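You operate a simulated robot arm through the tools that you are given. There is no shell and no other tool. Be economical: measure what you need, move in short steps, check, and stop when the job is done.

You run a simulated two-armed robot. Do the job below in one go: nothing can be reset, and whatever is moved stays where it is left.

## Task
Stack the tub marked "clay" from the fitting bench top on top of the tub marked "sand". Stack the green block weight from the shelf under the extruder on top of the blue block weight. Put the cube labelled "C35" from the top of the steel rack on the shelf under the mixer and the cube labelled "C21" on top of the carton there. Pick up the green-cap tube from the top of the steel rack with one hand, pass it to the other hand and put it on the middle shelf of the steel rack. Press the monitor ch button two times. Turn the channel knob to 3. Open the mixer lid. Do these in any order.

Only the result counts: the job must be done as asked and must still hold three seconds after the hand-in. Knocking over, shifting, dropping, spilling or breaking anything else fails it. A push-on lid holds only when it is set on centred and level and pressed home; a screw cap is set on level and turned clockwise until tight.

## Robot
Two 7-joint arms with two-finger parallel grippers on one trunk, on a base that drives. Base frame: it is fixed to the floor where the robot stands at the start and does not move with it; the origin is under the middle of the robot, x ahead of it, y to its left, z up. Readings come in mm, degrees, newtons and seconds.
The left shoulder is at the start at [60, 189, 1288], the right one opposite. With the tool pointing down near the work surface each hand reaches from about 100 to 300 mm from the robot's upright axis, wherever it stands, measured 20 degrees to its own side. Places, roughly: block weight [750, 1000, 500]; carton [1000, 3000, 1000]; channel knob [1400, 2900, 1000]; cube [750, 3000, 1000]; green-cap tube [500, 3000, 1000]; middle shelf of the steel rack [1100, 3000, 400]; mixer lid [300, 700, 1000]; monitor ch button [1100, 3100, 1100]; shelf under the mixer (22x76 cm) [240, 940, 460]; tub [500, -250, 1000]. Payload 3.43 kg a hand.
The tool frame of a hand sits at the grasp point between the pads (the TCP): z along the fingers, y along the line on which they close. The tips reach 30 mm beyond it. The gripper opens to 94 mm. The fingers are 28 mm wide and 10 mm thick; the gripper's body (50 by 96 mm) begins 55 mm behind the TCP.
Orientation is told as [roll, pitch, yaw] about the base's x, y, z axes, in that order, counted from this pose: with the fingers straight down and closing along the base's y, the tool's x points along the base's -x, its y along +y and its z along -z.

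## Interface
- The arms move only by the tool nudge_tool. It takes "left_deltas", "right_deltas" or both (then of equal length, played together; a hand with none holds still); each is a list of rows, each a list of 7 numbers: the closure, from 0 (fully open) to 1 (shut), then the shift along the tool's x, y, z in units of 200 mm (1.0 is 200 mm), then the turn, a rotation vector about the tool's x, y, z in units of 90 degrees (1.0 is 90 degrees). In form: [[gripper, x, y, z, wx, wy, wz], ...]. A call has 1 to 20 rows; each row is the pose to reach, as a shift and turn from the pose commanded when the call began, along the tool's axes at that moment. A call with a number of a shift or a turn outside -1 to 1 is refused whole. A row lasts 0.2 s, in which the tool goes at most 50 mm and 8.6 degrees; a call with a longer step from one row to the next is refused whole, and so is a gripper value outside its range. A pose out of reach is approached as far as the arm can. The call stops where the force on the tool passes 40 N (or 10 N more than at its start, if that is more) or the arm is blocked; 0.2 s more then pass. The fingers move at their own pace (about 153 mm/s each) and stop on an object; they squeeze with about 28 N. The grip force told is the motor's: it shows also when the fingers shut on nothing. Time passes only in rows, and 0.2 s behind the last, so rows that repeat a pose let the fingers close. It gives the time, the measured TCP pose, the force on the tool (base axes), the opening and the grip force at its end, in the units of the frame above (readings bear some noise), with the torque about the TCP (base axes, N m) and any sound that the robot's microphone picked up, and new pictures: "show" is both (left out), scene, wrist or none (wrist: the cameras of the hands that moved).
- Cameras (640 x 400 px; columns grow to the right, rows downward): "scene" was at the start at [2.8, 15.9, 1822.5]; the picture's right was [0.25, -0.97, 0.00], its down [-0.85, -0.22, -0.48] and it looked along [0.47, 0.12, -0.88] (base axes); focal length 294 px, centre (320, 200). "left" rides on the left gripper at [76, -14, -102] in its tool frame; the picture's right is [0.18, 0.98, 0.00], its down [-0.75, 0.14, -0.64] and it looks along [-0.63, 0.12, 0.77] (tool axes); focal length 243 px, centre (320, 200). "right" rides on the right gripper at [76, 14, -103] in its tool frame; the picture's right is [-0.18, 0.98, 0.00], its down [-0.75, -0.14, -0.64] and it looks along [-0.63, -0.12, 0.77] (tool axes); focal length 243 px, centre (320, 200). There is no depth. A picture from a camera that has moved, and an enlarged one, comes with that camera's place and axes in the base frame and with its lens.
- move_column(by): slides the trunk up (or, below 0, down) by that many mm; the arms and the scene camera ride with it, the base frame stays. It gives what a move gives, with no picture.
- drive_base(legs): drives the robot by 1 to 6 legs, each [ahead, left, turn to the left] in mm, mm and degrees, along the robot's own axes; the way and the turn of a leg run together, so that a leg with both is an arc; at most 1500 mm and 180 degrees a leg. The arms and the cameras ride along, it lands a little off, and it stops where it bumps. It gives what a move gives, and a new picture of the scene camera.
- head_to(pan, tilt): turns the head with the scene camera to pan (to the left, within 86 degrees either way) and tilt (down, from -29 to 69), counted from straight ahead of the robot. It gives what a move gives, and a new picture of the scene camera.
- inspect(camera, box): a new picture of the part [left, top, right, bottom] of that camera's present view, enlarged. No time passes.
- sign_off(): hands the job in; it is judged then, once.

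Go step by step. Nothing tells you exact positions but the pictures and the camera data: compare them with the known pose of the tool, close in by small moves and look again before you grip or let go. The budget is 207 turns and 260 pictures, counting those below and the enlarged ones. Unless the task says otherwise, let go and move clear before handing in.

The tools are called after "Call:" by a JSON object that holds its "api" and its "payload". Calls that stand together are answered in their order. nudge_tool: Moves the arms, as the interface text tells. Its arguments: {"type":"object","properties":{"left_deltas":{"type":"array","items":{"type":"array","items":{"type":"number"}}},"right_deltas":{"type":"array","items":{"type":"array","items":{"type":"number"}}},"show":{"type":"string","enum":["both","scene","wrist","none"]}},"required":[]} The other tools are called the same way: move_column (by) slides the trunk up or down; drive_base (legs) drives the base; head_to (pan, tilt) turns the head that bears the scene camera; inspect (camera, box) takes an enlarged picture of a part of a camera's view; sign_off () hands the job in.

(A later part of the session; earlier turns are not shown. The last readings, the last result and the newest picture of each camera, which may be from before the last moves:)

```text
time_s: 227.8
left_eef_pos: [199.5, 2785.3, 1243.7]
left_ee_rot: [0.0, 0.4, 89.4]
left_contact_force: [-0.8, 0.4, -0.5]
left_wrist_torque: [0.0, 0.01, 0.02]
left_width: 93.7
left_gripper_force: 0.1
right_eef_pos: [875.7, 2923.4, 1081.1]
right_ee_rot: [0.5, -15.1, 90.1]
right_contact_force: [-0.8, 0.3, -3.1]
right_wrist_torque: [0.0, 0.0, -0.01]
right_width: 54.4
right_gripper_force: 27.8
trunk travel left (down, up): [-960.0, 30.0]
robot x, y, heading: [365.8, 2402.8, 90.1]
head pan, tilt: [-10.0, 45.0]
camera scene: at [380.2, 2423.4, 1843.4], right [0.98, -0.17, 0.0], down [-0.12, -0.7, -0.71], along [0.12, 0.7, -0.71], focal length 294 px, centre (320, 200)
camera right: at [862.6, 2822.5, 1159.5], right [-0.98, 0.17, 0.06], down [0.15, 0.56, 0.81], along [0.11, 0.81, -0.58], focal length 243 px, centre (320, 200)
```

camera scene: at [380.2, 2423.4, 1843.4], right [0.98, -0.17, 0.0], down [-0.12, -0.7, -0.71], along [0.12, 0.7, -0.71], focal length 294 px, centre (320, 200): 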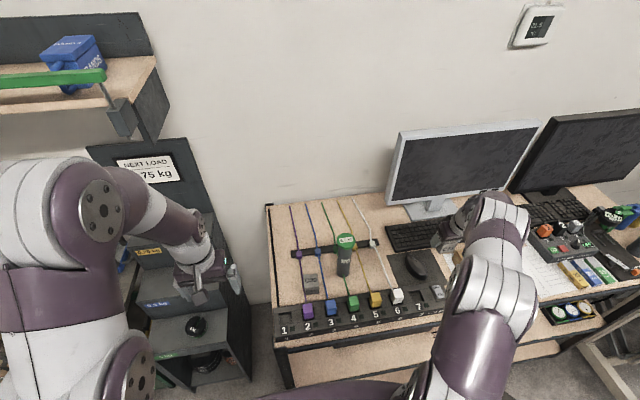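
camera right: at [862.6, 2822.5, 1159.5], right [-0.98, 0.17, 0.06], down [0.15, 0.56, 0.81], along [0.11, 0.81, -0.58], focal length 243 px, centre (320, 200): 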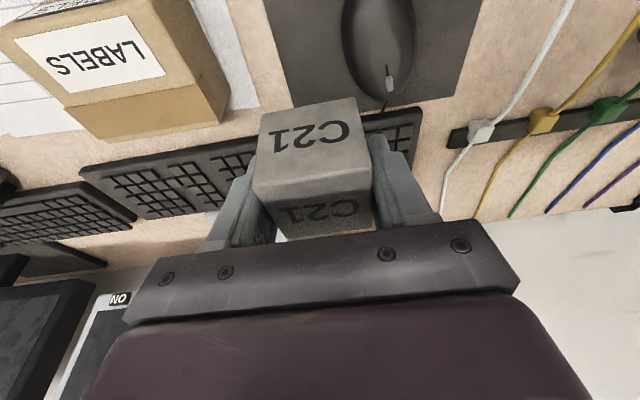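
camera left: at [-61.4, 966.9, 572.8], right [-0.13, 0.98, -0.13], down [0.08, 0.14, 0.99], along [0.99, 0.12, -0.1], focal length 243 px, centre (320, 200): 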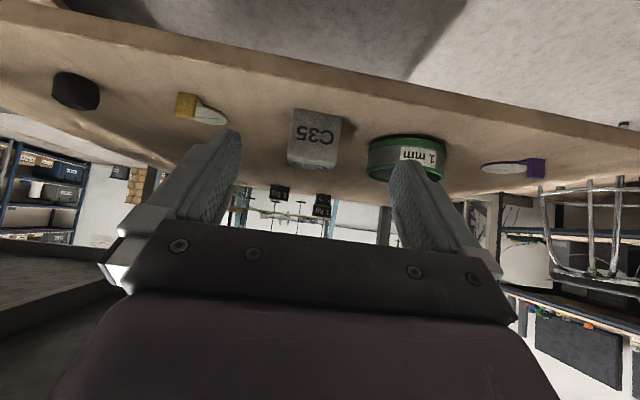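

C21 is held. I'll move nearer the carton but pulled back, to see its top.

Call:
{"api": "nudge_tool", "payload": {"right_deltas": [[1, 0.1, -0.1, -0.08, 0, 0, 0], [1, 0.2, -0.2, -0.16, 0, 0, 0], [1, 0.3, -0.32, -0.2, 0, 0, 0], [1, 0.313, -0.42, -0.241, 0, 0, 0]], "show": "none"}}

Call:
{"api": "inspect", "payload": {"camera": "right", "box": [80, 0, 400, 200]}}

Call:
{"api": "inspect", "payload": {"camera": "scene", "box": [400, 200, 560, 300]}}

```text
time_s: 228.8
left_eef_pos: [199.3, 2783.9, 1245.1]
left_ee_rot: [0.1, 0.3, 89.5]
left_contact_force: [0.9, -0.3, 0.5]
left_wrist_torque: [-0.02, 0.01, 0.0]
left_width: 94.0
left_gripper_force: 0.1
right_eef_pos: [960.8, 2851.9, 1110.2]
right_ee_rot: [0.6, -15.1, 90.4]
right_contact_force: [0.7, -0.4, -2.9]
right_wrist_torque: [0.0, -0.01, -0.02]
right_width: 54.2
right_gripper_force: 27.6
trunk travel left (down, up): [-960.0, 30.0]
robot x, y, heading: [365.5, 2402.2, 90.0]
head pan, tilt: [-10.0, 45.0]
```

```text
2.00 times, centred on (240, 100) of right
camera zoom: at [946.3, 2750.0, 1189.2], right [-0.98, 0.17, 0.06], down [0.15, 0.56, 0.81], along [0.11, 0.81, -0.58], focal length 485 px, centre (480, 400)
```

zoom: 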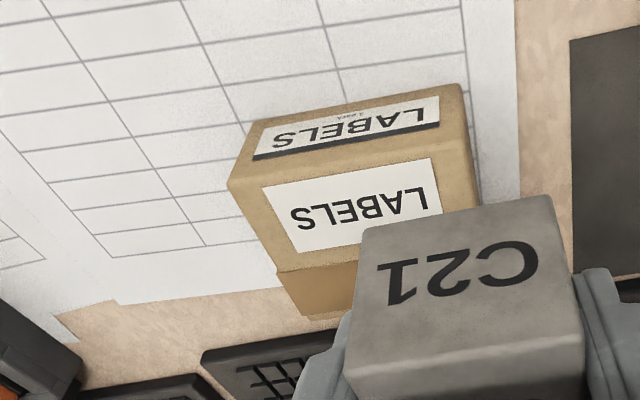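

```text
4.00 times, centred on (480, 250) of scene
camera zoom: at [379.1, 2422.8, 1843.4], right [0.98, -0.17, 0.0], down [-0.12, -0.7, -0.71], along [0.12, 0.7, -0.71], focal length 1176 px, centre (-320, 0)
```

zoom: 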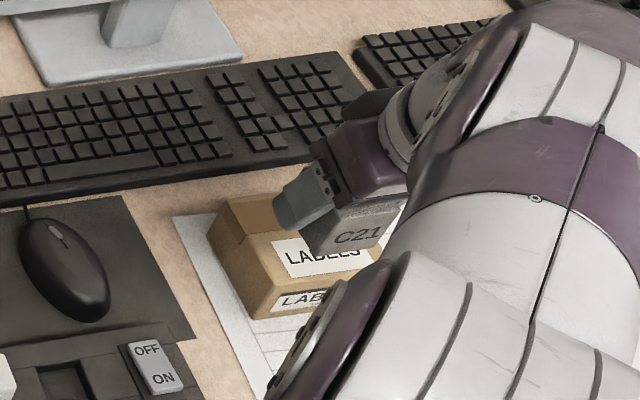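

The carton top spans x 957–1073, y 2857–2941, z≈973. Moving over its centre and part-way down.

Call:
{"api": "nudge_tool", "payload": {"right_deltas": [[1, -0.06, -0.08, 0, 0, 0, 0], [1, -0.13, -0.17, 0.0, 0, 0, 0], [1, -0.18, -0.25, 0.1, 0, 0, 0], [1, -0.165, -0.25, 0.2, 0, 0, 0], [1, -0.152, -0.25, 0.3, 0, 0, 0]], "show": "none"}}

Call:
{"api": "inspect", "payload": {"camera": "right", "box": [160, 0, 480, 200]}}

Call:
{"api": "inspect", "payload": {"camera": "scene", "box": [400, 200, 560, 300]}}

```text
time_s: 230.0
left_eef_pos: [198.5, 2784.8, 1243.6]
left_ee_rot: [0.0, 0.3, 89.3]
left_contact_force: [-0.5, -0.1, -0.5]
left_wrist_torque: [-0.01, -0.04, 0.0]
left_width: 93.9
left_gripper_force: 0.1
right_eef_pos: [989.7, 2880.5, 1069.4]
right_ee_rot: [0.5, -15.1, 90.3]
right_contact_force: [0.0, -0.2, -1.6]
right_wrist_torque: [0.03, 0.02, 0.02]
right_width: 54.0
right_gripper_force: 28.0
right hand out of reach, approached as far as the arm can: row 3, 4, 5
trunk travel left (down, up): [-960.0, 30.0]
robot x, y, heading: [362.1, 2400.8, 89.9]
head pan, tilt: [-10.0, 45.0]
```

```text
2.00 times, centred on (320, 100) of right
camera zoom: at [976.2, 2779.3, 1149.0], right [-0.98, 0.17, 0.06], down [0.15, 0.56, 0.81], along [0.11, 0.81, -0.58], focal length 485 px, centre (320, 400)
```

zoom: 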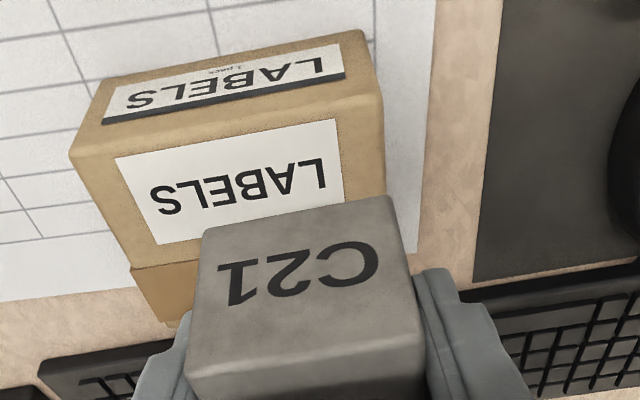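

```text
4.00 times, centred on (480, 250) of scene
camera zoom: at [378.8, 2423.6, 1843.5], right [0.98, -0.17, 0.0], down [-0.12, -0.7, -0.71], along [0.12, 0.7, -0.71], focal length 1176 px, centre (-320, 0)
```

zoom: 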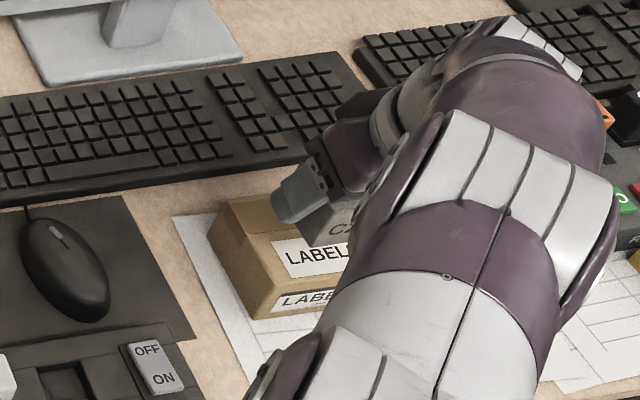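

Just short of reach; nudging the base ahead and right.

Call:
{"api": "drive_base", "payload": {"legs": [[18, -23, 0]]}}

Call:
{"api": "inspect", "payload": {"camera": "right", "box": [160, 0, 480, 200]}}

```text
time_s: 230.8
left_eef_pos: [216.4, 2797.5, 1245.5]
left_ee_rot: [-0.3, 0.1, 89.4]
left_contact_force: [0.1, -0.7, 0.4]
left_wrist_torque: [0.03, -0.07, 0.02]
left_width: 93.9
left_gripper_force: 0.1
right_eef_pos: [1007.3, 2894.5, 1075.6]
right_ee_rot: [0.2, -15.2, 90.4]
right_contact_force: [-0.9, -0.2, -2.6]
right_wrist_torque: [0.1, -0.09, -0.03]
right_width: 54.2
right_gripper_force: 28.1
trunk travel left (down, up): [-960.0, 30.0]
robot x, y, heading: [386.4, 2422.9, 89.9]
head pan, tilt: [-10.0, 45.0]
camera scene: at [392.1, 2434.1, 1843.6], right [0.98, -0.17, 0.0], down [-0.12, -0.69, -0.71], along [0.13, 0.7, -0.7], focal length 294 px, centre (320, 200)
```

scene: 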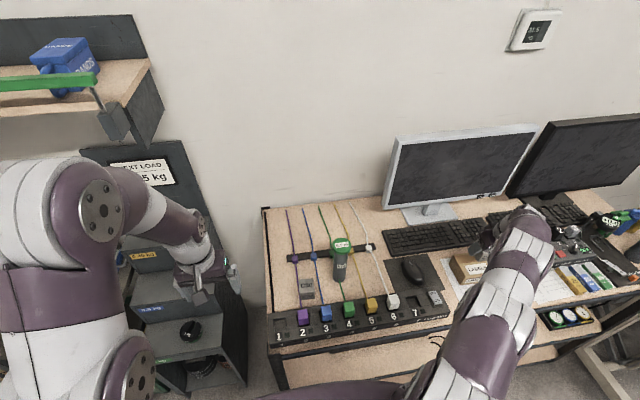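

```text
2.00 times, centred on (320, 100) of right
camera zoom: at [993.3, 2792.9, 1154.3], right [-0.98, 0.17, 0.05], down [0.14, 0.56, 0.82], along [0.11, 0.81, -0.57], focal length 485 px, centre (320, 400)
```

zoom: 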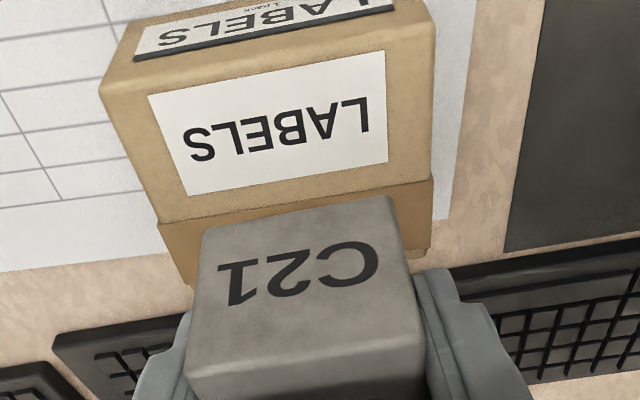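

Call:
{"api": "move_column", "payload": {"by": -56}}

Call:
{"api": "inspect", "payload": {"camera": "right", "box": [160, 0, 480, 200]}}

```text
time_s: 231.8
left_eef_pos: [221.9, 2803.6, 1187.5]
left_ee_rot: [0.0, 0.3, 89.4]
left_contact_force: [0.0, -0.8, 0.6]
left_wrist_torque: [0.03, -0.03, 0.02]
left_width: 93.9
left_gripper_force: 0.1
right_eef_pos: [1012.3, 2899.0, 1014.2]
right_ee_rot: [0.7, -15.2, 90.3]
right_contact_force: [0.0, -0.2, -3.0]
right_wrist_torque: [0.03, 0.03, -0.03]
right_width: 54.0
right_gripper_force: 27.5
trunk travel left (down, up): [-904.0, 86.0]
robot x, y, heading: [384.2, 2419.4, 89.8]
head pan, tilt: [-10.0, 45.0]
```

```text
2.00 times, centred on (320, 100) of right
camera zoom: at [999.1, 2797.2, 1093.0], right [-0.98, 0.17, 0.06], down [0.15, 0.56, 0.81], along [0.11, 0.81, -0.58], focal length 485 px, centre (320, 400)
```

zoom: 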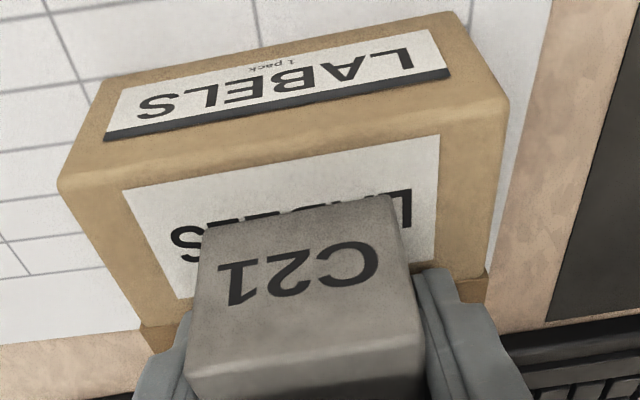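

Call:
{"api": "nudge_tool", "payload": {"right_deltas": [[1, 0.0026, 0, 0.00965, 0, 0, 0], [1, 0.0052, 0, 0.0193, 0, 0, 0], [1, 0.0078, 0, 0.029, 0, 0, 0], [1, 0.0104, 0, 0.0386, 0, 0, 0]], "show": "none"}}

```text
time_s: 232.8
left_eef_pos: [218.5, 2800.5, 1189.0]
left_ee_rot: [-0.2, 0.2, 89.4]
left_contact_force: [0.3, 0.3, 0.4]
left_wrist_torque: [-0.02, -0.02, 0.0]
left_width: 94.0
left_gripper_force: 0.1
right_eef_pos: [1012.4, 2897.7, 1013.2]
right_ee_rot: [0.0, -15.5, 90.4]
right_contact_force: [3.2, 3.4, 26.0]
right_wrist_torque: [-0.33, -0.04, -0.03]
right_width: 54.5
right_gripper_force: 28.1
trunk travel left (down, up): [-904.0, 86.0]
robot x, y, heading: [388.3, 2421.9, 90.0]
head pan, tilt: [-10.0, 45.0]
```

Contact on the carton. Easing off, opening, lifting.

Call:
{"api": "nudge_tool", "payload": {"right_deltas": [[1, -0.0078, 0, -0.029, 0, 0, 0], [0.7, -0.0078, 0, -0.029, 0, 0, 0], [0.3, -0.0078, 0, -0.029, 0, 0, 0], [0.15, -0.0078, 0, -0.029, 0, 0, 0], [0.15, -0.02, 0, -0.13, 0, 0, 0], [0.15, -0.06, 0, -0.32, 0, 0, 0], [0.15, 0.0, 0, -0.5, 0, 0, 0]], "show": "wrist"}}

Call:
{"api": "inspect", "payload": {"camera": "scene", "box": [400, 200, 560, 300]}}

```text
time_s: 234.4
left_eef_pos: [219.9, 2800.2, 1189.4]
left_ee_rot: [-0.1, 0.2, 89.3]
left_contact_force: [-0.3, 0.0, 0.0]
left_wrist_torque: [0.02, -0.03, -0.01]
left_width: 93.9
left_gripper_force: 0.0
right_eef_pos: [1012.2, 2871.5, 1103.6]
right_ee_rot: [0.6, -15.1, 90.2]
right_contact_force: [0.2, 0.1, -0.3]
right_wrist_torque: [0.02, -0.05, 0.01]
right_width: 79.8
right_gripper_force: 0.2
trunk travel left (down, up): [-904.0, 86.0]
robot x, y, heading: [388.0, 2420.8, 89.9]
head pan, tilt: [-10.0, 45.0]
camera right: at [998.9, 2769.1, 1183.6], right [-0.98, 0.17, 0.06], down [0.15, 0.56, 0.81], along [0.11, 0.81, -0.58], focal length 243 px, centre (320, 200)
```

right: 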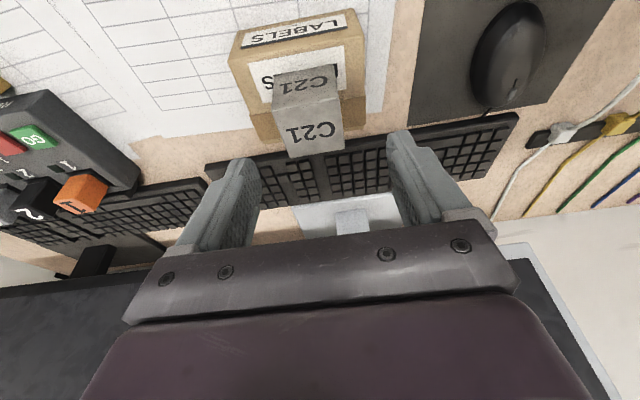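

```text
4.00 times, centred on (480, 250) of scene
camera zoom: at [399.7, 2438.7, 1787.4], right [0.98, -0.17, 0.0], down [-0.12, -0.7, -0.71], along [0.12, 0.7, -0.71], focal length 1176 px, centre (-320, 0)
```

zoom: 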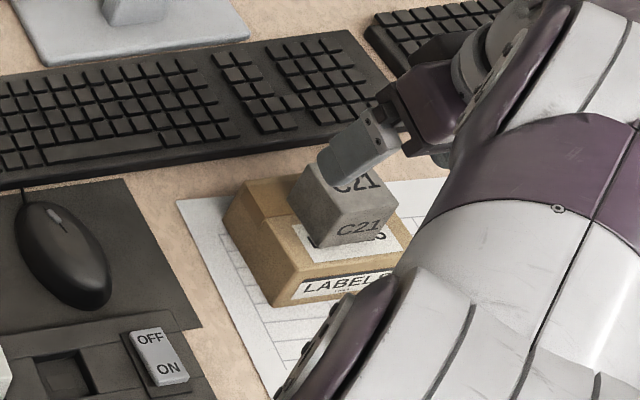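

C21 sits on the carton. Next the tube, at about (555,2962). Bringing the right hand back toward it, pitching to 45°.

Call:
{"api": "nudge_tool", "payload": {"right_deltas": [[0.1, 0.05, 0.1, -0.1, 0, -0.03, 0], [0.05, 0.1, 0.27, -0.2, 0, -0.06, 0], [0, 0.15, 0.45, -0.25, 0, -0.09, 0], [0, 0.15, 0.64, -0.25, 0, -0.12, 0], [0, 0.15, 0.82, -0.25, 0, -0.15, 0], [0, 0.15, 1.0, -0.25, 0, -0.167, 0]], "show": "none"}}

Call:
{"api": "nudge_tool", "payload": {"right_deltas": [[0, 0, 0.17, 0, 0, -0.03, 0], [0, 0, 0.34, 0, 0, -0.06, 0], [0, 0, 0.52, 0, 0, -0.09, 0], [0, 0, 0.7, 0, 0, -0.12, 0], [0, 0, 0.86, 0, 0, -0.15, 0], [0, 0, 1.0, 0, 0, -0.167, 0]], "show": "both"}}

```text
time_s: 235.8
left_eef_pos: [218.6, 2801.8, 1187.7]
left_ee_rot: [-0.1, 0.3, 89.3]
left_contact_force: [-1.0, 0.1, -0.2]
left_wrist_torque: [-0.03, -0.01, -0.01]
left_width: 93.9
left_gripper_force: 0.1
right_eef_pos: [812.7, 2829.3, 1146.0]
right_ee_rot: [0.5, -30.2, 90.0]
right_contact_force: [-0.8, 0.0, 0.6]
right_wrist_torque: [0.01, -0.01, -0.01]
right_width: 94.1
right_gripper_force: 0.0
trunk travel left (down, up): [-904.0, 86.0]
robot x, y, heading: [385.8, 2422.4, 90.1]
head pan, tilt: [-10.0, 45.0]
```

```text
time_s: 237.2
left_eef_pos: [220.3, 2802.4, 1187.4]
left_ee_rot: [-0.1, 0.3, 89.4]
left_contact_force: [-0.4, 0.6, 0.3]
left_wrist_torque: [0.03, 0.04, -0.02]
left_width: 94.1
left_gripper_force: 0.0
right_eef_pos: [614.6, 2827.6, 1146.6]
right_ee_rot: [1.0, -45.1, 89.9]
right_contact_force: [-0.5, -0.7, -0.1]
right_wrist_torque: [0.01, 0.02, 0.01]
right_width: 93.9
right_gripper_force: 0.1
trunk travel left (down, up): [-904.0, 86.0]
robot x, y, heading: [387.0, 2422.5, 90.0]
head pan, tilt: [-10.0, 45.0]
camera scene: at [399.9, 2441.1, 1787.4], right [0.98, -0.17, 0.0], down [-0.12, -0.7, -0.71], along [0.12, 0.7, -0.71], focal length 294 px, centre (320, 200)
camera right: at [600.0, 2700.4, 1165.4], right [-0.98, 0.12, 0.14], down [0.15, 0.08, 0.99], along [0.11, 0.99, -0.1], focal length 243 px, centre (320, 200)
```

scene: 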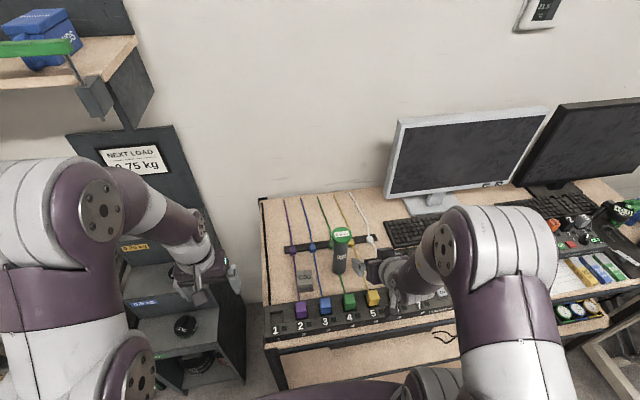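
right: 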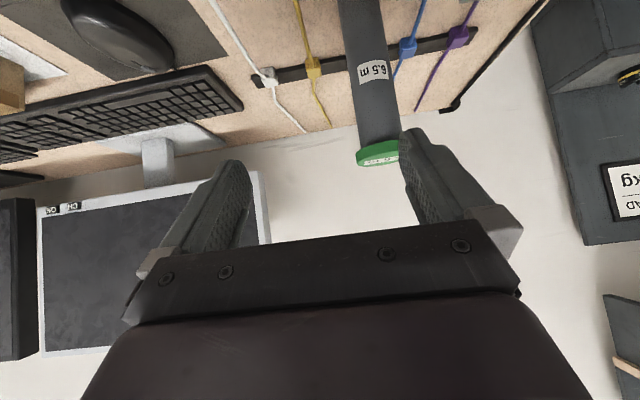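

The tube's cap centre is at about (559,2968,1095), body about 43 mm. Aligning laterally, then advancing to grip the upper body below the cap.

Call:
{"api": "nudge_tool", "payload": {"right_deltas": [[0, 0, 0.14, 0, 0, 0, 0], [0, 0, 0.278, 0.05, 0, 0, 0], [0, -0.01, 0.278, 0.25, 0, 0, 0], [0, -0.02, 0.278, 0.45, 0, 0, 0]], "show": "wrist"}}

Call:
{"api": "inspect", "payload": {"camera": "scene", "box": [280, 190, 440, 290]}}

```text
time_s: 238.2
left_eef_pos: [220.7, 2804.1, 1187.8]
left_ee_rot: [0.0, 0.5, 89.4]
left_contact_force: [-0.7, -0.2, 1.5]
left_wrist_torque: [0.0, 0.0, -0.06]
left_width: 94.2
left_gripper_force: 0.1
right_eef_pos: [609.5, 2890.4, 1086.9]
right_ee_rot: [1.0, -45.1, 90.7]
right_contact_force: [-0.2, 0.8, -0.6]
right_wrist_torque: [0.02, 0.03, 0.01]
right_width: 94.1
right_gripper_force: 0.0
right hand out of reach, approached as far as the arm can: row 1, 2, 3, 4
trunk travel left (down, up): [-904.0, 86.0]
robot x, y, heading: [386.9, 2420.2, 90.1]
head pan, tilt: [-10.0, 45.0]
camera right: at [598.1, 2762.7, 1105.6], right [-0.98, 0.11, 0.14], down [0.15, 0.08, 0.99], along [0.09, 0.99, -0.1], focal length 243 px, centre (320, 200)
```

right: 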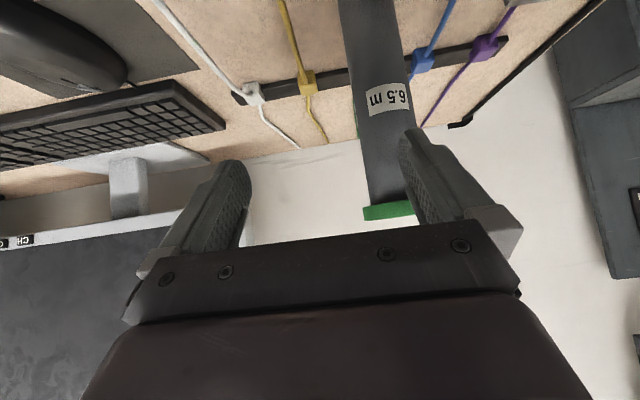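

```text
4.00 times, centred on (360, 240) of scene
camera zoom: at [400.6, 2444.3, 1787.4], right [0.98, -0.17, 0.0], down [-0.12, -0.7, -0.71], along [0.12, 0.69, -0.71], focal length 1176 px, centre (160, 40)
```

zoom: 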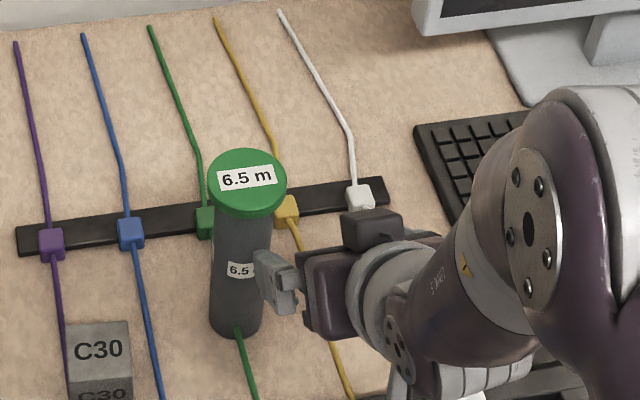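

The right arm is at its sideways limit; I'll tuck the left hand back and shift the base left 50 mm.

Call:
{"api": "nudge_tool", "payload": {"left_deltas": [[0, 0.2, 0, -0.1, 0, 0, 0], [0, 0.4, 0, -0.2, 0, 0, 0], [0, 0.5, 0, -0.25, 0, 0, 0]], "show": "none"}}

Call:
{"api": "drive_base", "payload": {"legs": [[0, 52, 0]]}}

Call:
{"api": "inspect", "payload": {"camera": "right", "box": [160, 20, 480, 220]}}

```text
time_s: 239.0
left_eef_pos: [218.1, 2702.1, 1238.1]
left_ee_rot: [-0.1, 0.3, 89.4]
left_contact_force: [0.9, -0.4, 0.2]
left_wrist_torque: [0.0, 0.02, -0.01]
left_width: 93.9
left_gripper_force: 0.2
right_eef_pos: [609.7, 2888.0, 1088.7]
right_ee_rot: [0.8, -45.2, 90.7]
right_contact_force: [0.1, 0.2, 0.6]
right_wrist_torque: [-0.04, -0.03, -0.02]
right_width: 94.1
right_gripper_force: 0.0
trunk travel left (down, up): [-904.0, 86.0]
robot x, y, heading: [384.3, 2416.4, 89.9]
head pan, tilt: [-10.0, 45.0]
```

```text
time_s: 239.9
left_eef_pos: [173.2, 2703.9, 1238.9]
left_ee_rot: [0.4, 0.4, 89.4]
left_contact_force: [-0.6, 0.8, 0.7]
left_wrist_torque: [-0.02, 0.08, -0.05]
left_width: 94.0
left_gripper_force: 0.1
right_eef_pos: [562.9, 2888.8, 1086.4]
right_ee_rot: [1.4, -45.1, 90.4]
right_contact_force: [0.8, -0.3, 0.0]
right_wrist_torque: [0.02, 0.06, 0.05]
right_width: 94.2
right_gripper_force: 0.1
trunk travel left (down, up): [-904.0, 86.0]
robot x, y, heading: [334.4, 2420.3, 89.8]
head pan, tilt: [-10.0, 45.0]
camera scene: at [357.9, 2440.6, 1787.3], right [0.98, -0.17, -0.01], down [-0.13, -0.7, -0.71], along [0.12, 0.7, -0.71], focal length 294 px, centre (320, 200)
```

scene: 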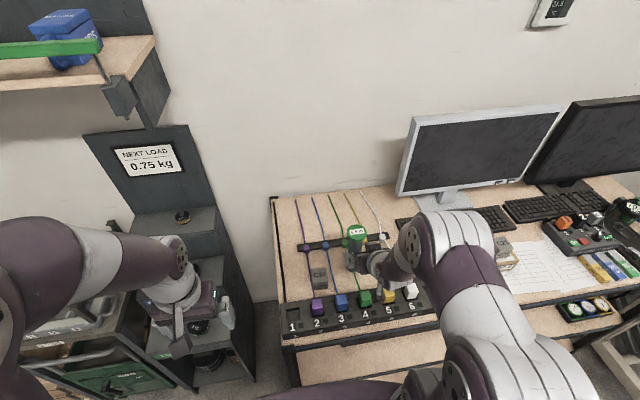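

```text
2.00 times, centred on (320, 120) of right
camera zoom: at [551.8, 2760.7, 1105.5], right [-0.98, 0.11, 0.15], down [0.16, 0.08, 0.98], along [0.09, 0.99, -0.1], focal length 485 px, centre (320, 360)
```

zoom: 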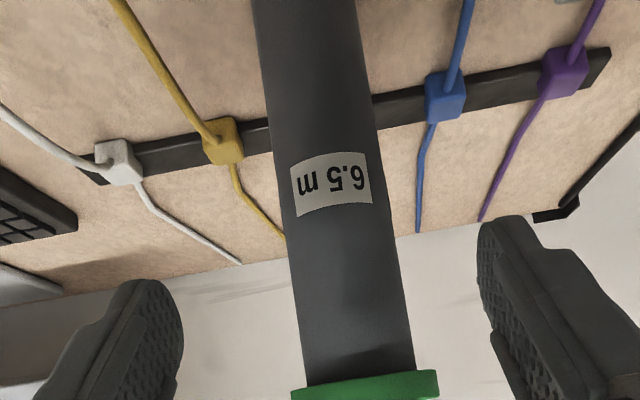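

Call:
{"api": "nudge_tool", "payload": {"right_deltas": [[0, -0.01, 0.03, 0.15, 0, 0, 0], [0, -0.02, 0.03, 0.32, 0, 0, 0], [0, -0.031, 0.03, 0.47, 0, 0, 0], [0.5, -0.031, 0.03, 0.47, 0, 0, 0], [1, -0.031, 0.03, 0.47, 0, 0, 0], [1, -0.031, 0.03, 0.47, 0, 0, 0]], "show": "wrist"}}

Call:
{"api": "inspect", "payload": {"camera": "scene", "box": [280, 190, 440, 290]}}

```text
time_s: 241.3
left_eef_pos: [166.6, 2704.0, 1237.5]
left_ee_rot: [-0.1, 0.4, 89.4]
left_contact_force: [-0.1, 0.3, -0.4]
left_wrist_torque: [0.01, -0.01, 0.01]
left_width: 94.0
left_gripper_force: 0.0
right_eef_pos: [549.3, 2959.5, 1025.1]
right_ee_rot: [1.0, -45.1, 90.7]
right_contact_force: [-0.5, 0.0, -0.4]
right_wrist_torque: [-0.08, 0.01, -0.02]
right_width: 43.9
right_gripper_force: 27.9
right hand out of reach, approached as far as the arm can: row 1, 2, 3
trunk travel left (down, up): [-904.0, 86.0]
robot x, y, heading: [334.7, 2419.6, 90.0]
head pan, tilt: [-10.0, 45.0]
camera right: at [537.1, 2831.7, 1044.6], right [-0.98, 0.11, 0.14], down [0.15, 0.08, 0.99], along [0.09, 0.99, -0.1], focal length 243 px, centre (320, 200)
```

right: 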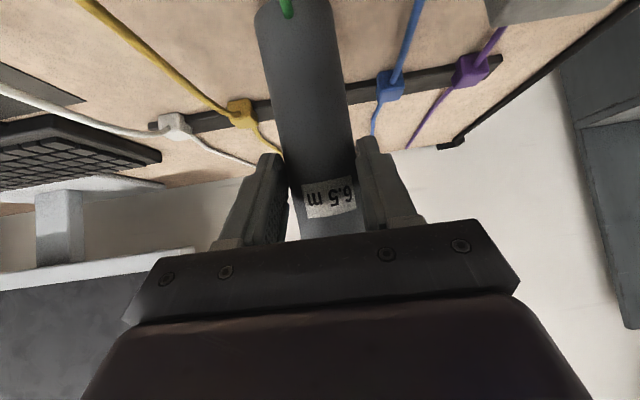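

```text
4.00 times, centred on (360, 240) of scene
camera zoom: at [347.6, 2441.8, 1787.4], right [0.98, -0.17, 0.0], down [-0.12, -0.7, -0.71], along [0.12, 0.7, -0.71], focal length 1176 px, centre (160, 40)
```

zoom: 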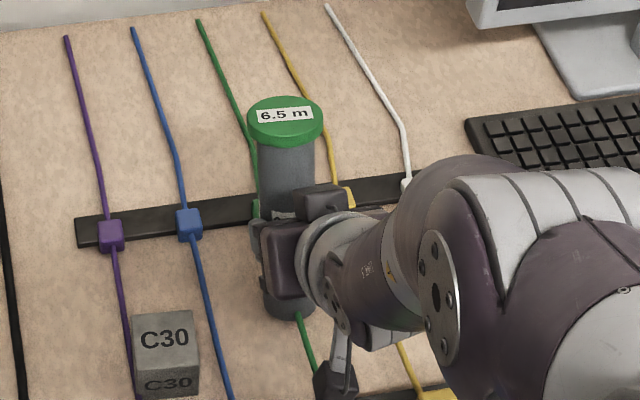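

Tube gripped (44 mm). Lifting it and backing away from the rack for the handover.

Call:
{"api": "nudge_tool", "payload": {"right_deltas": [[1, -0.05, 0, -0.05, 0, 0, 0], [1, -0.18, 0, -0.18, 0, 0, 0], [1, -0.33, 0, -0.33, 0, 0, 0], [1, -0.5, 0, -0.5, 0, 0, 0]], "show": "none"}}

Call:
{"api": "drive_base", "payload": {"legs": [[-400, 0, 0]]}}

Call:
{"api": "inspect", "payload": {"camera": "right", "box": [0, 0, 640, 400]}}

```text
time_s: 242.3
left_eef_pos: [168.5, 2701.3, 1238.1]
left_ee_rot: [0.0, 0.3, 89.4]
left_contact_force: [-0.6, 0.4, 0.6]
left_wrist_torque: [0.0, -0.01, 0.02]
left_width: 93.9
left_gripper_force: 0.1
right_eef_pos: [551.9, 2959.4, 1166.9]
right_ee_rot: [0.9, -45.1, 90.7]
right_contact_force: [-0.5, -0.2, -3.6]
right_wrist_torque: [-0.12, 0.0, 0.02]
right_width: 43.9
right_gripper_force: 28.0
trunk travel left (down, up): [-904.0, 86.0]
robot x, y, heading: [338.9, 2420.3, 89.8]
head pan, tilt: [-10.0, 45.0]
```

```text
time_s: 244.8
left_eef_pos: [168.2, 2302.5, 1236.5]
left_ee_rot: [0.0, 0.4, 89.6]
left_contact_force: [-0.5, -0.3, 0.2]
left_wrist_torque: [0.02, 0.04, -0.01]
left_width: 93.9
left_gripper_force: 0.1
right_eef_pos: [551.7, 2560.2, 1167.3]
right_ee_rot: [1.0, -45.0, 90.9]
right_contact_force: [0.6, 0.7, -3.5]
right_wrist_torque: [-0.06, -0.03, 0.04]
right_width: 43.6
right_gripper_force: 28.1
trunk travel left (down, up): [-904.0, 86.0]
robot x, y, heading: [336.0, 2021.2, 90.0]
head pan, tilt: [-10.0, 45.0]
camera scene: at [349.3, 2041.6, 1787.4], right [0.99, -0.17, 0.0], down [-0.12, -0.7, -0.71], along [0.12, 0.7, -0.71], focal length 294 px, centre (320, 200)
```

scene: 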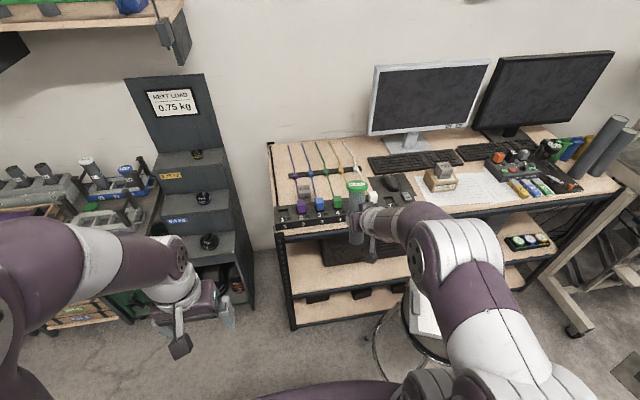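

```text
1.00 times, centred on (320, 200) of right (not enlarged: the box is as wide or as high as the picture)
camera zoom: at [539.6, 2432.0, 1185.2], right [-0.98, 0.1, 0.14], down [0.15, 0.08, 0.99], along [0.09, 0.99, -0.1], focal length 243 px, centre (320, 200)
```

zoom: 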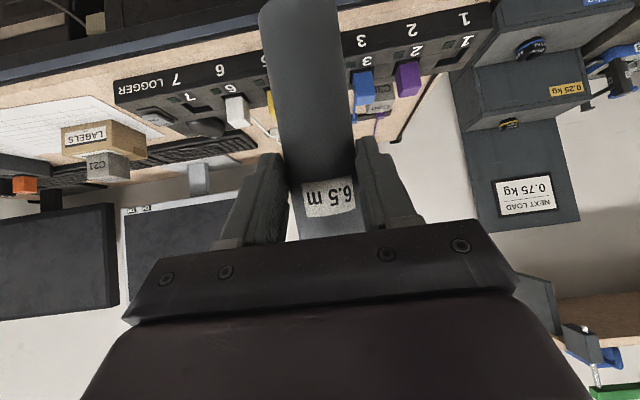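

Moving the right hand with the tube to the middle, further out.

Call:
{"api": "nudge_tool", "payload": {"right_deltas": [[1, -0.11, 0, 0.22, 0, 0, 0], [1, -0.22, 0, 0.44, 0, 0, 0], [1, -0.329, 0.1, 0.661, 0, 0, 0], [1, -0.329, 0.3, 0.661, 0, 0, 0], [1, -0.329, 0.5, 0.661, 0, 0, 0], [1, -0.329, 0.7, 0.661, 0, 0, 0], [1, -0.329, 0.85, 0.661, 0, 0, 0], [1, -0.329, 1.0, 0.661, 0, 0, 0]], "show": "scene"}}

```text
refused: row 3 steps farther than a row can; nothing moved
```

Call:
{"api": "nudge_tool", "payload": {"right_deltas": [[1, -0.09, 0, 0.18, 0, 0, 0], [1, -0.18, 0, 0.36, 0, 0, 0], [1, -0.26, 0.03, 0.52, 0, 0, 0], [1, -0.329, 0.1, 0.661, 0, 0, 0], [1, -0.329, 0.3, 0.661, 0, 0, 0], [1, -0.329, 0.5, 0.661, 0, 0, 0], [1, -0.329, 0.7, 0.661, 0, 0, 0], [1, -0.329, 0.85, 0.661, 0, 0, 0], [1, -0.329, 1.0, 0.661, 0, 0, 0]], "show": "scene"}}

```text
time_s: 246.8
left_eef_pos: [166.1, 2300.8, 1239.1]
left_ee_rot: [-0.1, 0.3, 89.6]
left_contact_force: [-0.5, 0.0, 0.5]
left_wrist_torque: [0.0, 0.01, 0.01]
left_width: 94.1
left_gripper_force: 0.1
right_eef_pos: [347.5, 2692.6, 1123.2]
right_ee_rot: [0.8, -45.2, 90.9]
right_contact_force: [-0.5, 0.1, -3.5]
right_wrist_torque: [-0.13, -0.01, 0.01]
right_width: 43.6
right_gripper_force: 28.1
trunk travel left (down, up): [-904.0, 86.0]
robot x, y, heading: [339.1, 2021.0, 90.1]
head pan, tilt: [-10.0, 45.0]
camera scene: at [347.5, 2039.5, 1787.5], right [0.99, -0.17, 0.0], down [-0.12, -0.7, -0.71], along [0.12, 0.7, -0.71], focal length 294 px, centre (320, 200)
```

scene: 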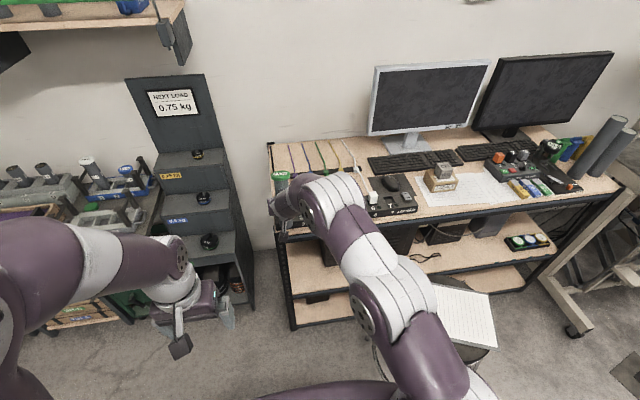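

The tube is now at about (347,2698), base about 1012. Bringing the left hand round: pitch −70°, yaw 55°, staged behind and left of the tube.

Call:
{"api": "nudge_tool", "payload": {"left_deltas": [[0, -0.1, -0.025, 0.05, 0.024, -0.075, 0.034], [0, -0.2, -0.05, 0.1, 0.047, -0.15, 0.068], [0, -0.3, -0.076, 0.15, 0.071, -0.226, 0.102], [0, -0.4, -0.1, 0.2, 0.095, -0.301, 0.136], [0, -0.5, -0.127, 0.25, 0.118, -0.376, 0.17], [0, -0.6, -0.153, 0.3, 0.142, -0.451, 0.203], [0, -0.7, -0.178, 0.35, 0.166, -0.526, 0.237], [0, -0.8, -0.204, 0.4, 0.19, -0.602, 0.271], [0, -0.9, -0.23, 0.45, 0.213, -0.677, 0.305], [0, -1.0, -0.255, 0.495, 0.237, -0.752, 0.339]], "show": "both"}}

```text
time_s: 249.0
left_eef_pos: [222.0, 2507.5, 1143.3]
left_ee_rot: [-0.6, -69.4, 55.2]
left_contact_force: [0.3, 1.0, 0.9]
left_wrist_torque: [-0.01, 0.01, -0.05]
left_width: 94.0
left_gripper_force: 0.1
left hand out of reach, approached as far as the arm can: row 4, 5, 10
right_eef_pos: [346.7, 2693.9, 1123.6]
right_ee_rot: [0.9, -45.0, 90.9]
right_contact_force: [-0.3, 0.5, -2.1]
right_wrist_torque: [-0.1, 0.05, 0.04]
right_width: 43.0
right_gripper_force: 28.5
trunk travel left (down, up): [-904.0, 86.0]
robot x, y, heading: [333.6, 2017.1, 90.0]
head pan, tilt: [-10.0, 45.0]
camera scene: at [348.7, 2041.5, 1787.4], right [0.99, -0.17, 0.0], down [-0.12, -0.7, -0.71], along [0.12, 0.7, -0.71], focal length 294 px, centre (320, 200)
camera left: at [162.6, 2397.6, 1108.0], right [-0.84, 0.52, -0.18], down [-0.31, -0.19, 0.93], along [0.45, 0.84, 0.32], focal length 243 px, centre (320, 200)
```

scene: 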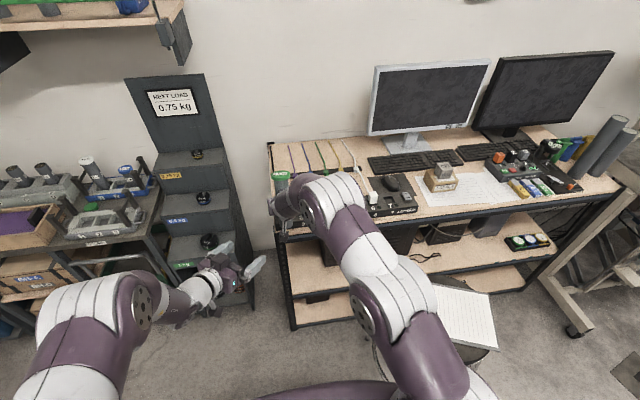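
left: 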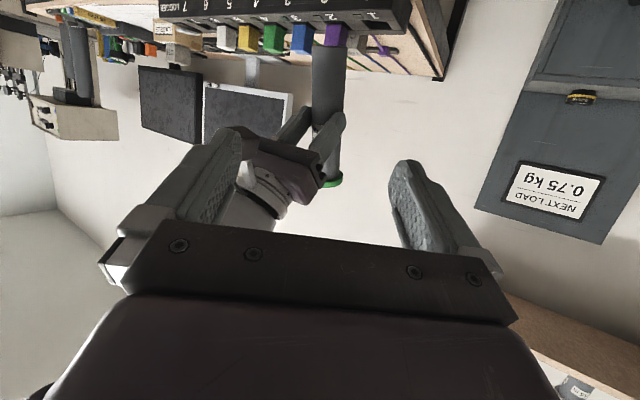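

The left camera shows the tube clearly. Advancing 140 mm along the tool axis first.

Call:
{"api": "nudge_tool", "payload": {"left_deltas": [[0, 0.005, 0.008, 0.15, 0, 0, 0], [0, 0.01, 0.016, 0.3, 0, 0, 0], [0, 0.015, 0.024, 0.45, 0, 0, 0], [0, 0.02, 0.03, 0.6, 0, 0, 0], [0, 0.027, 0.035, 0.7, 0, 0, 0]], "show": "both"}}

Call:
{"api": "inspect", "payload": {"camera": "scene", "box": [190, 160, 370, 290]}}

```text
time_s: 250.2
left_eef_pos: [291.0, 2616.1, 1090.3]
left_ee_rot: [-0.7, -69.7, 55.3]
left_contact_force: [-0.1, 0.2, -0.2]
left_wrist_torque: [0.05, -0.01, -0.01]
left_width: 94.0
left_gripper_force: 0.1
right_eef_pos: [347.5, 2693.5, 1123.5]
right_ee_rot: [0.8, -45.1, 90.9]
right_contact_force: [-0.3, -0.2, -3.8]
right_wrist_torque: [-0.07, -0.02, 0.02]
right_width: 43.1
right_gripper_force: 27.9
trunk travel left (down, up): [-904.0, 86.0]
robot x, y, heading: [334.5, 2023.6, 90.4]
head pan, tilt: [-10.0, 45.0]
camera scene: at [349.3, 2041.3, 1787.4], right [0.99, -0.17, 0.0], down [-0.12, -0.7, -0.71], along [0.12, 0.7, -0.71], focal length 294 px, centre (320, 200)
camera left: at [233.0, 2507.7, 1054.1], right [-0.84, 0.52, -0.18], down [-0.32, -0.19, 0.93], along [0.45, 0.83, 0.33], focal length 243 px, centre (320, 200)
```

scene: 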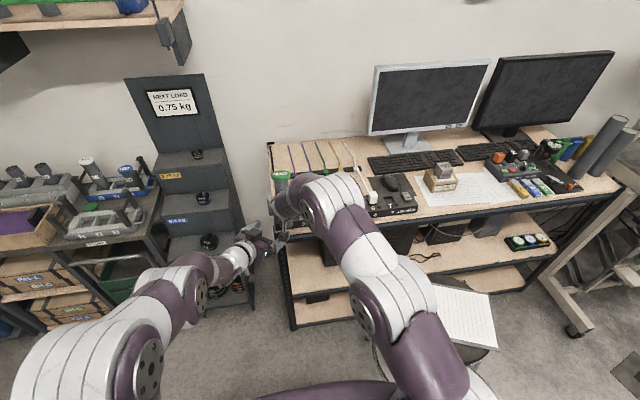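
left: 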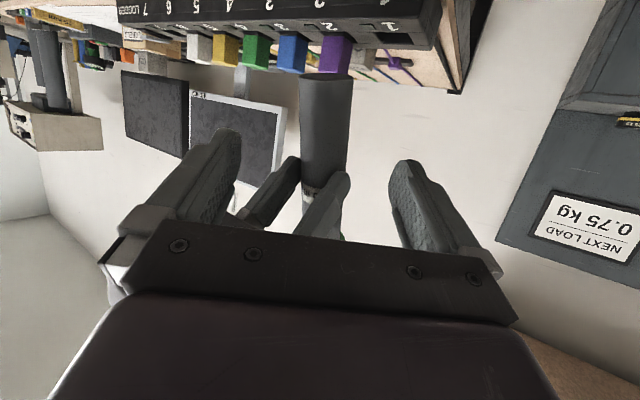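

```text
3.08 times, centred on (280, 225) of scene
camera zoom: at [349.3, 2041.3, 1787.4], right [0.99, -0.17, 0.0], down [-0.12, -0.7, -0.71], along [0.12, 0.7, -0.71], focal length 904 px, centre (443, 123)
```

zoom: 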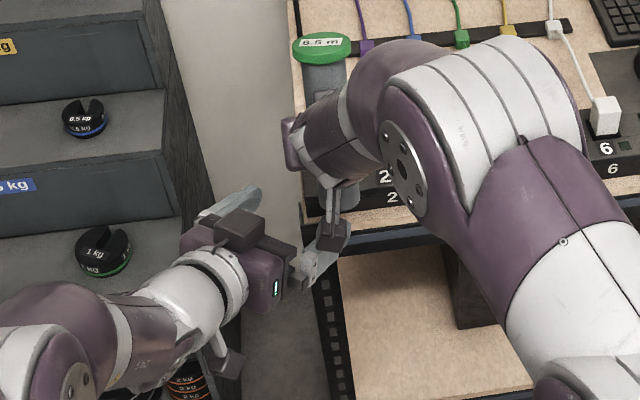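

The right hand's camera passes close over the left gripper, so I'll grip the tube lower (z≈1041). Dropping first, then advancing.

Call:
{"api": "nudge_tool", "payload": {"left_deltas": [[0, 0.066, 0.009, 0.02, 0, 0, 0], [0, 0.066, 0.009, 0.15, 0, 0, 0], [0, 0.066, 0.009, 0.3, 0, 0, 0], [0, 0.066, 0.009, 0.42, 0, 0, 0], [0, 0.066, 0.009, 0.525, 0, 0, 0]], "show": "wrist"}}

Call:
{"api": "inspect", "payload": {"camera": "scene", "box": [190, 160, 370, 290]}}

```text
time_s: 251.4
left_eef_pos: [345.3, 2693.6, 1041.1]
left_ee_rot: [-0.6, -69.7, 55.2]
left_contact_force: [-0.1, -0.1, 0.2]
left_wrist_torque: [-0.01, 0.0, -0.01]
left_width: 94.2
left_gripper_force: 0.1
right_eef_pos: [347.4, 2693.4, 1122.1]
right_ee_rot: [1.0, -45.2, 90.9]
right_contact_force: [-1.1, 0.6, -3.6]
right_wrist_torque: [-0.11, -0.01, -0.05]
right_width: 42.6
right_gripper_force: 28.1
trunk travel left (down, up): [-904.0, 86.0]
robot x, y, heading: [335.8, 2017.0, 89.9]
head pan, tilt: [-10.0, 45.0]
camera left: at [286.3, 2585.1, 1005.9], right [-0.84, 0.52, -0.18], down [-0.32, -0.19, 0.93], along [0.45, 0.83, 0.33], focal length 243 px, centre (320, 200)
```

left: 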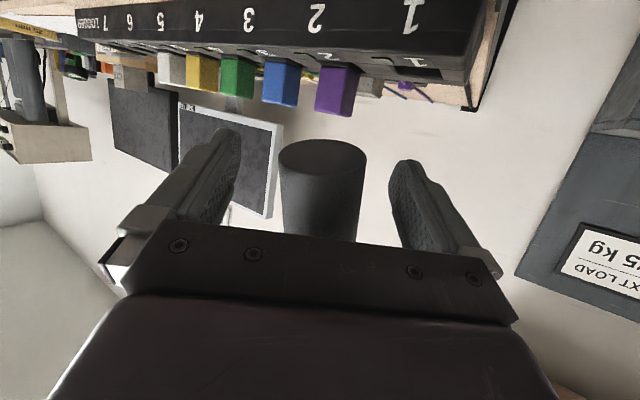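

```text
3.08 times, centred on (280, 225) of scene
camera zoom: at [349.5, 2041.4, 1787.4], right [0.99, -0.17, 0.0], down [-0.12, -0.7, -0.71], along [0.12, 0.7, -0.71], focal length 904 px, centre (443, 123)
```

zoom: 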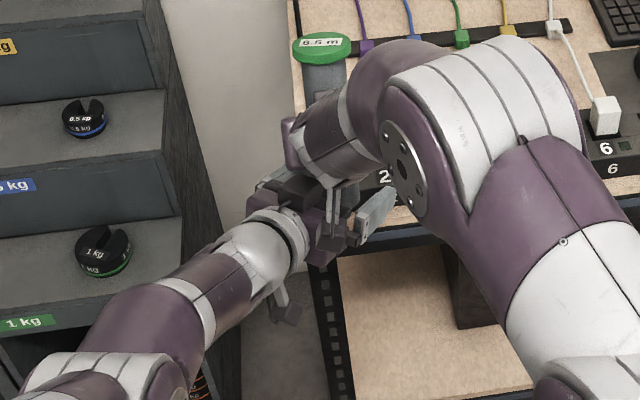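

The tube is centred between the left fingers. Raising 7 mm for more purchase, then closing.

Call:
{"api": "nudge_tool", "payload": {"left_deltas": [[0, -0.0327, 0, -0.0123, 0, 0, 0], [0.5, -0.0327, 0, -0.0123, 0, 0, 0], [1, -0.0327, 0, -0.0123, 0, 0, 0], [1, -0.0327, 0, -0.0123, 0, 0, 0], [1, -0.0327, 0, -0.0123, 0, 0, 0]], "show": "wrist"}}

```text
time_s: 252.6
left_eef_pos: [344.2, 2692.5, 1048.2]
left_ee_rot: [-0.8, -69.7, 55.3]
left_contact_force: [-9.5, 13.9, -2.8]
left_wrist_torque: [-0.83, -0.74, -0.03]
left_width: 50.9
left_gripper_force: 28.2
right_eef_pos: [348.7, 2692.1, 1122.6]
right_ee_rot: [1.0, -45.1, 90.7]
right_contact_force: [10.5, -13.6, 2.2]
right_wrist_torque: [-0.34, 0.05, 0.03]
right_width: 43.1
right_gripper_force: 27.4
trunk travel left (down, up): [-904.0, 86.0]
robot x, y, heading: [332.8, 2020.9, 90.5]
head pan, tilt: [-10.0, 45.0]
camera left: at [285.2, 2584.6, 1012.9], right [-0.84, 0.51, -0.18], down [-0.32, -0.19, 0.93], along [0.44, 0.83, 0.33], focal length 243 px, centre (320, 200)
```

left: 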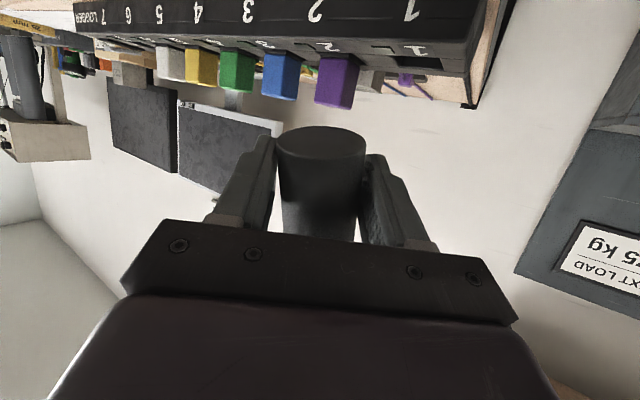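

Left hand has it. Releasing the right hand and withdrawing it up and back.

Call:
{"api": "nudge_tool", "payload": {"right_deltas": [[0.6, 0, 0, 0, 0, 0, 0], [0, 0, 0, 0, 0, 0, 0], [0, 0, 0, 0, 0, 0, 0], [0, -0.05, 0, -0.1, 0, 0, 0], [0, -0.1, 0, -0.25, 0, 0, 0], [0, -0.15, 0, -0.45, 0, 0, 0], [0, -0.2, -0.1, -0.65, 0, 0, 0]], "show": "both"}}

Call:
{"api": "inspect", "payload": {"camera": "left", "box": [0, 0, 640, 400]}}

```text
time_s: 254.2
left_eef_pos: [345.9, 2692.4, 1048.3]
left_ee_rot: [-0.3, -69.9, 54.9]
left_contact_force: [-0.2, -0.9, 0.4]
left_wrist_torque: [-0.1, 0.05, 0.01]
left_width: 44.9
left_gripper_force: 28.4
right_eef_pos: [371.3, 2629.4, 1243.7]
right_ee_rot: [1.0, -45.2, 90.8]
right_contact_force: [0.2, -0.5, 0.3]
right_wrist_torque: [0.0, -0.01, 0.02]
right_width: 93.9
right_gripper_force: 0.1
trunk travel left (down, up): [-904.0, 86.0]
robot x, y, heading: [335.8, 2022.8, 90.2]
head pan, tilt: [-10.0, 45.0]
camera scene: at [350.8, 2037.8, 1787.4], right [0.99, -0.17, 0.0], down [-0.12, -0.7, -0.71], along [0.12, 0.7, -0.71], focal length 294 px, centre (320, 200)
camera right: at [359.5, 2500.2, 1261.4], right [-0.98, 0.1, 0.14], down [0.15, 0.08, 0.99], along [0.09, 0.99, -0.09], focal length 243 px, centre (320, 200)
```

scene: 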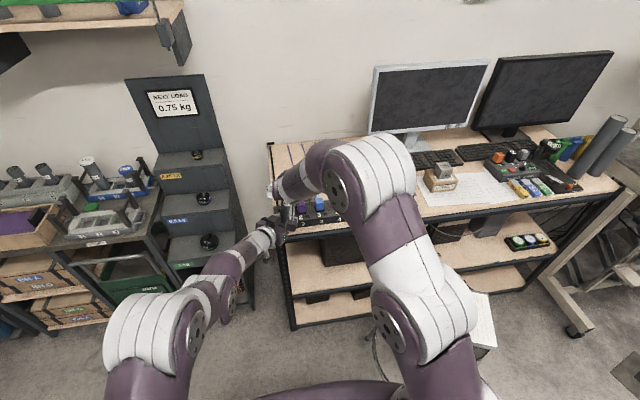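
right: 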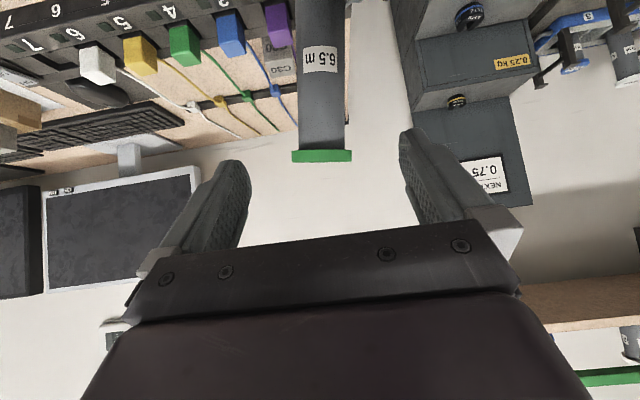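

```text
1.00 times, centred on (320, 200) of left (not enlarged: the box is as wide or as high as the picture)
camera zoom: at [286.6, 2583.0, 1013.8], right [-0.84, 0.52, -0.17], down [-0.31, -0.2, 0.93], along [0.45, 0.83, 0.33], focal length 243 px, centre (320, 200)
```

zoom: 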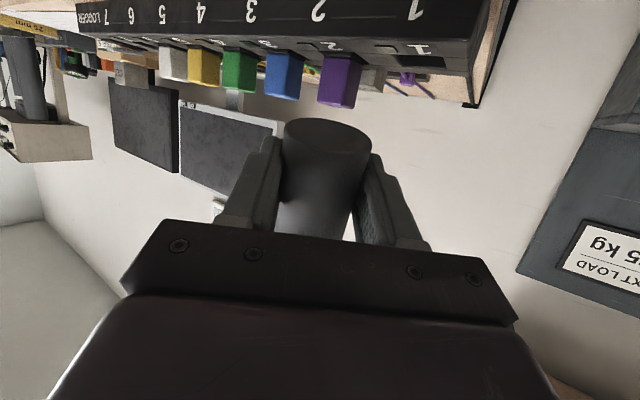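

Handover done, but the tube seems to lean in the left grip. Measuring its tilt.

Call:
{"api": "inspect", "payload": {"camera": "right", "box": [200, 0, 440, 180]}}

Call:
{"api": "nudge_tool", "payload": {"right_deltas": [[0, 0, -0.2, -0.1, 0, 0, 0], [0, 0, -0.4, -0.2, 0, 0, 0], [0, 0, -0.6, -0.3, 0, 0, 0], [0, 0.1, -0.8, -0.4, 0, 0, 0], [0, 0.2, -1.0, -0.5, 0, 0, 0]], "show": "none"}}

Call:
{"api": "inspect", "payload": {"camera": "scene", "box": [210, 140, 370, 260]}}

```text
2.22 times, centred on (320, 90) of right
camera zoom: at [359.5, 2500.2, 1261.4], right [-0.98, 0.1, 0.14], down [0.15, 0.08, 0.99], along [0.09, 0.99, -0.09], focal length 539 px, centre (320, 444)
```

zoom: 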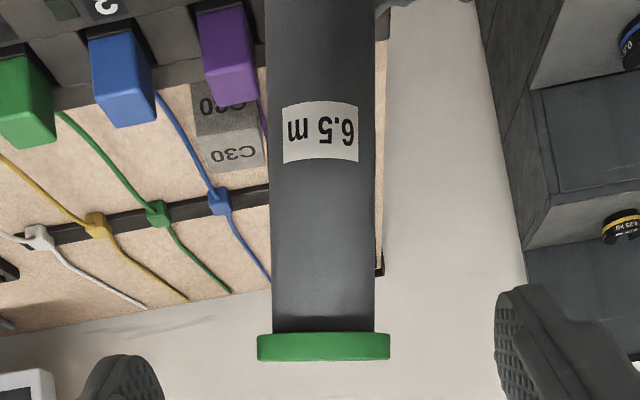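

```text
time_s: 255.4
left_eef_pos: [344.4, 2691.9, 1049.8]
left_ee_rot: [-0.2, -69.8, 54.9]
left_contact_force: [0.7, -0.7, 0.3]
left_wrist_torque: [-0.09, 0.05, -0.01]
left_width: 44.4
left_gripper_force: 27.7
right_eef_pos: [575.7, 2536.0, 1283.8]
right_ee_rot: [0.9, -45.3, 90.8]
right_contact_force: [0.2, 0.1, -0.4]
right_wrist_torque: [0.02, 0.02, -0.02]
right_width: 94.2
right_gripper_force: 0.0
trunk travel left (down, up): [-904.0, 86.0]
robot x, y, heading: [333.3, 2020.5, 90.2]
head pan, tilt: [-10.0, 45.0]
```

```text
3.33 times, centred on (290, 200) of scene
camera zoom: at [350.7, 2038.0, 1787.4], right [0.99, -0.17, 0.0], down [-0.12, -0.7, -0.71], along [0.12, 0.7, -0.71], focal length 980 px, centre (420, 200)
```

zoom: 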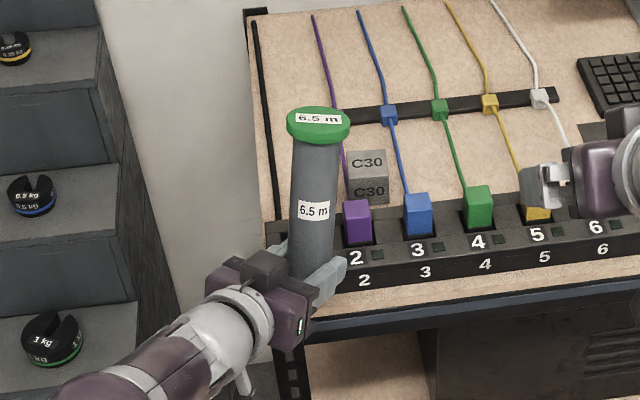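

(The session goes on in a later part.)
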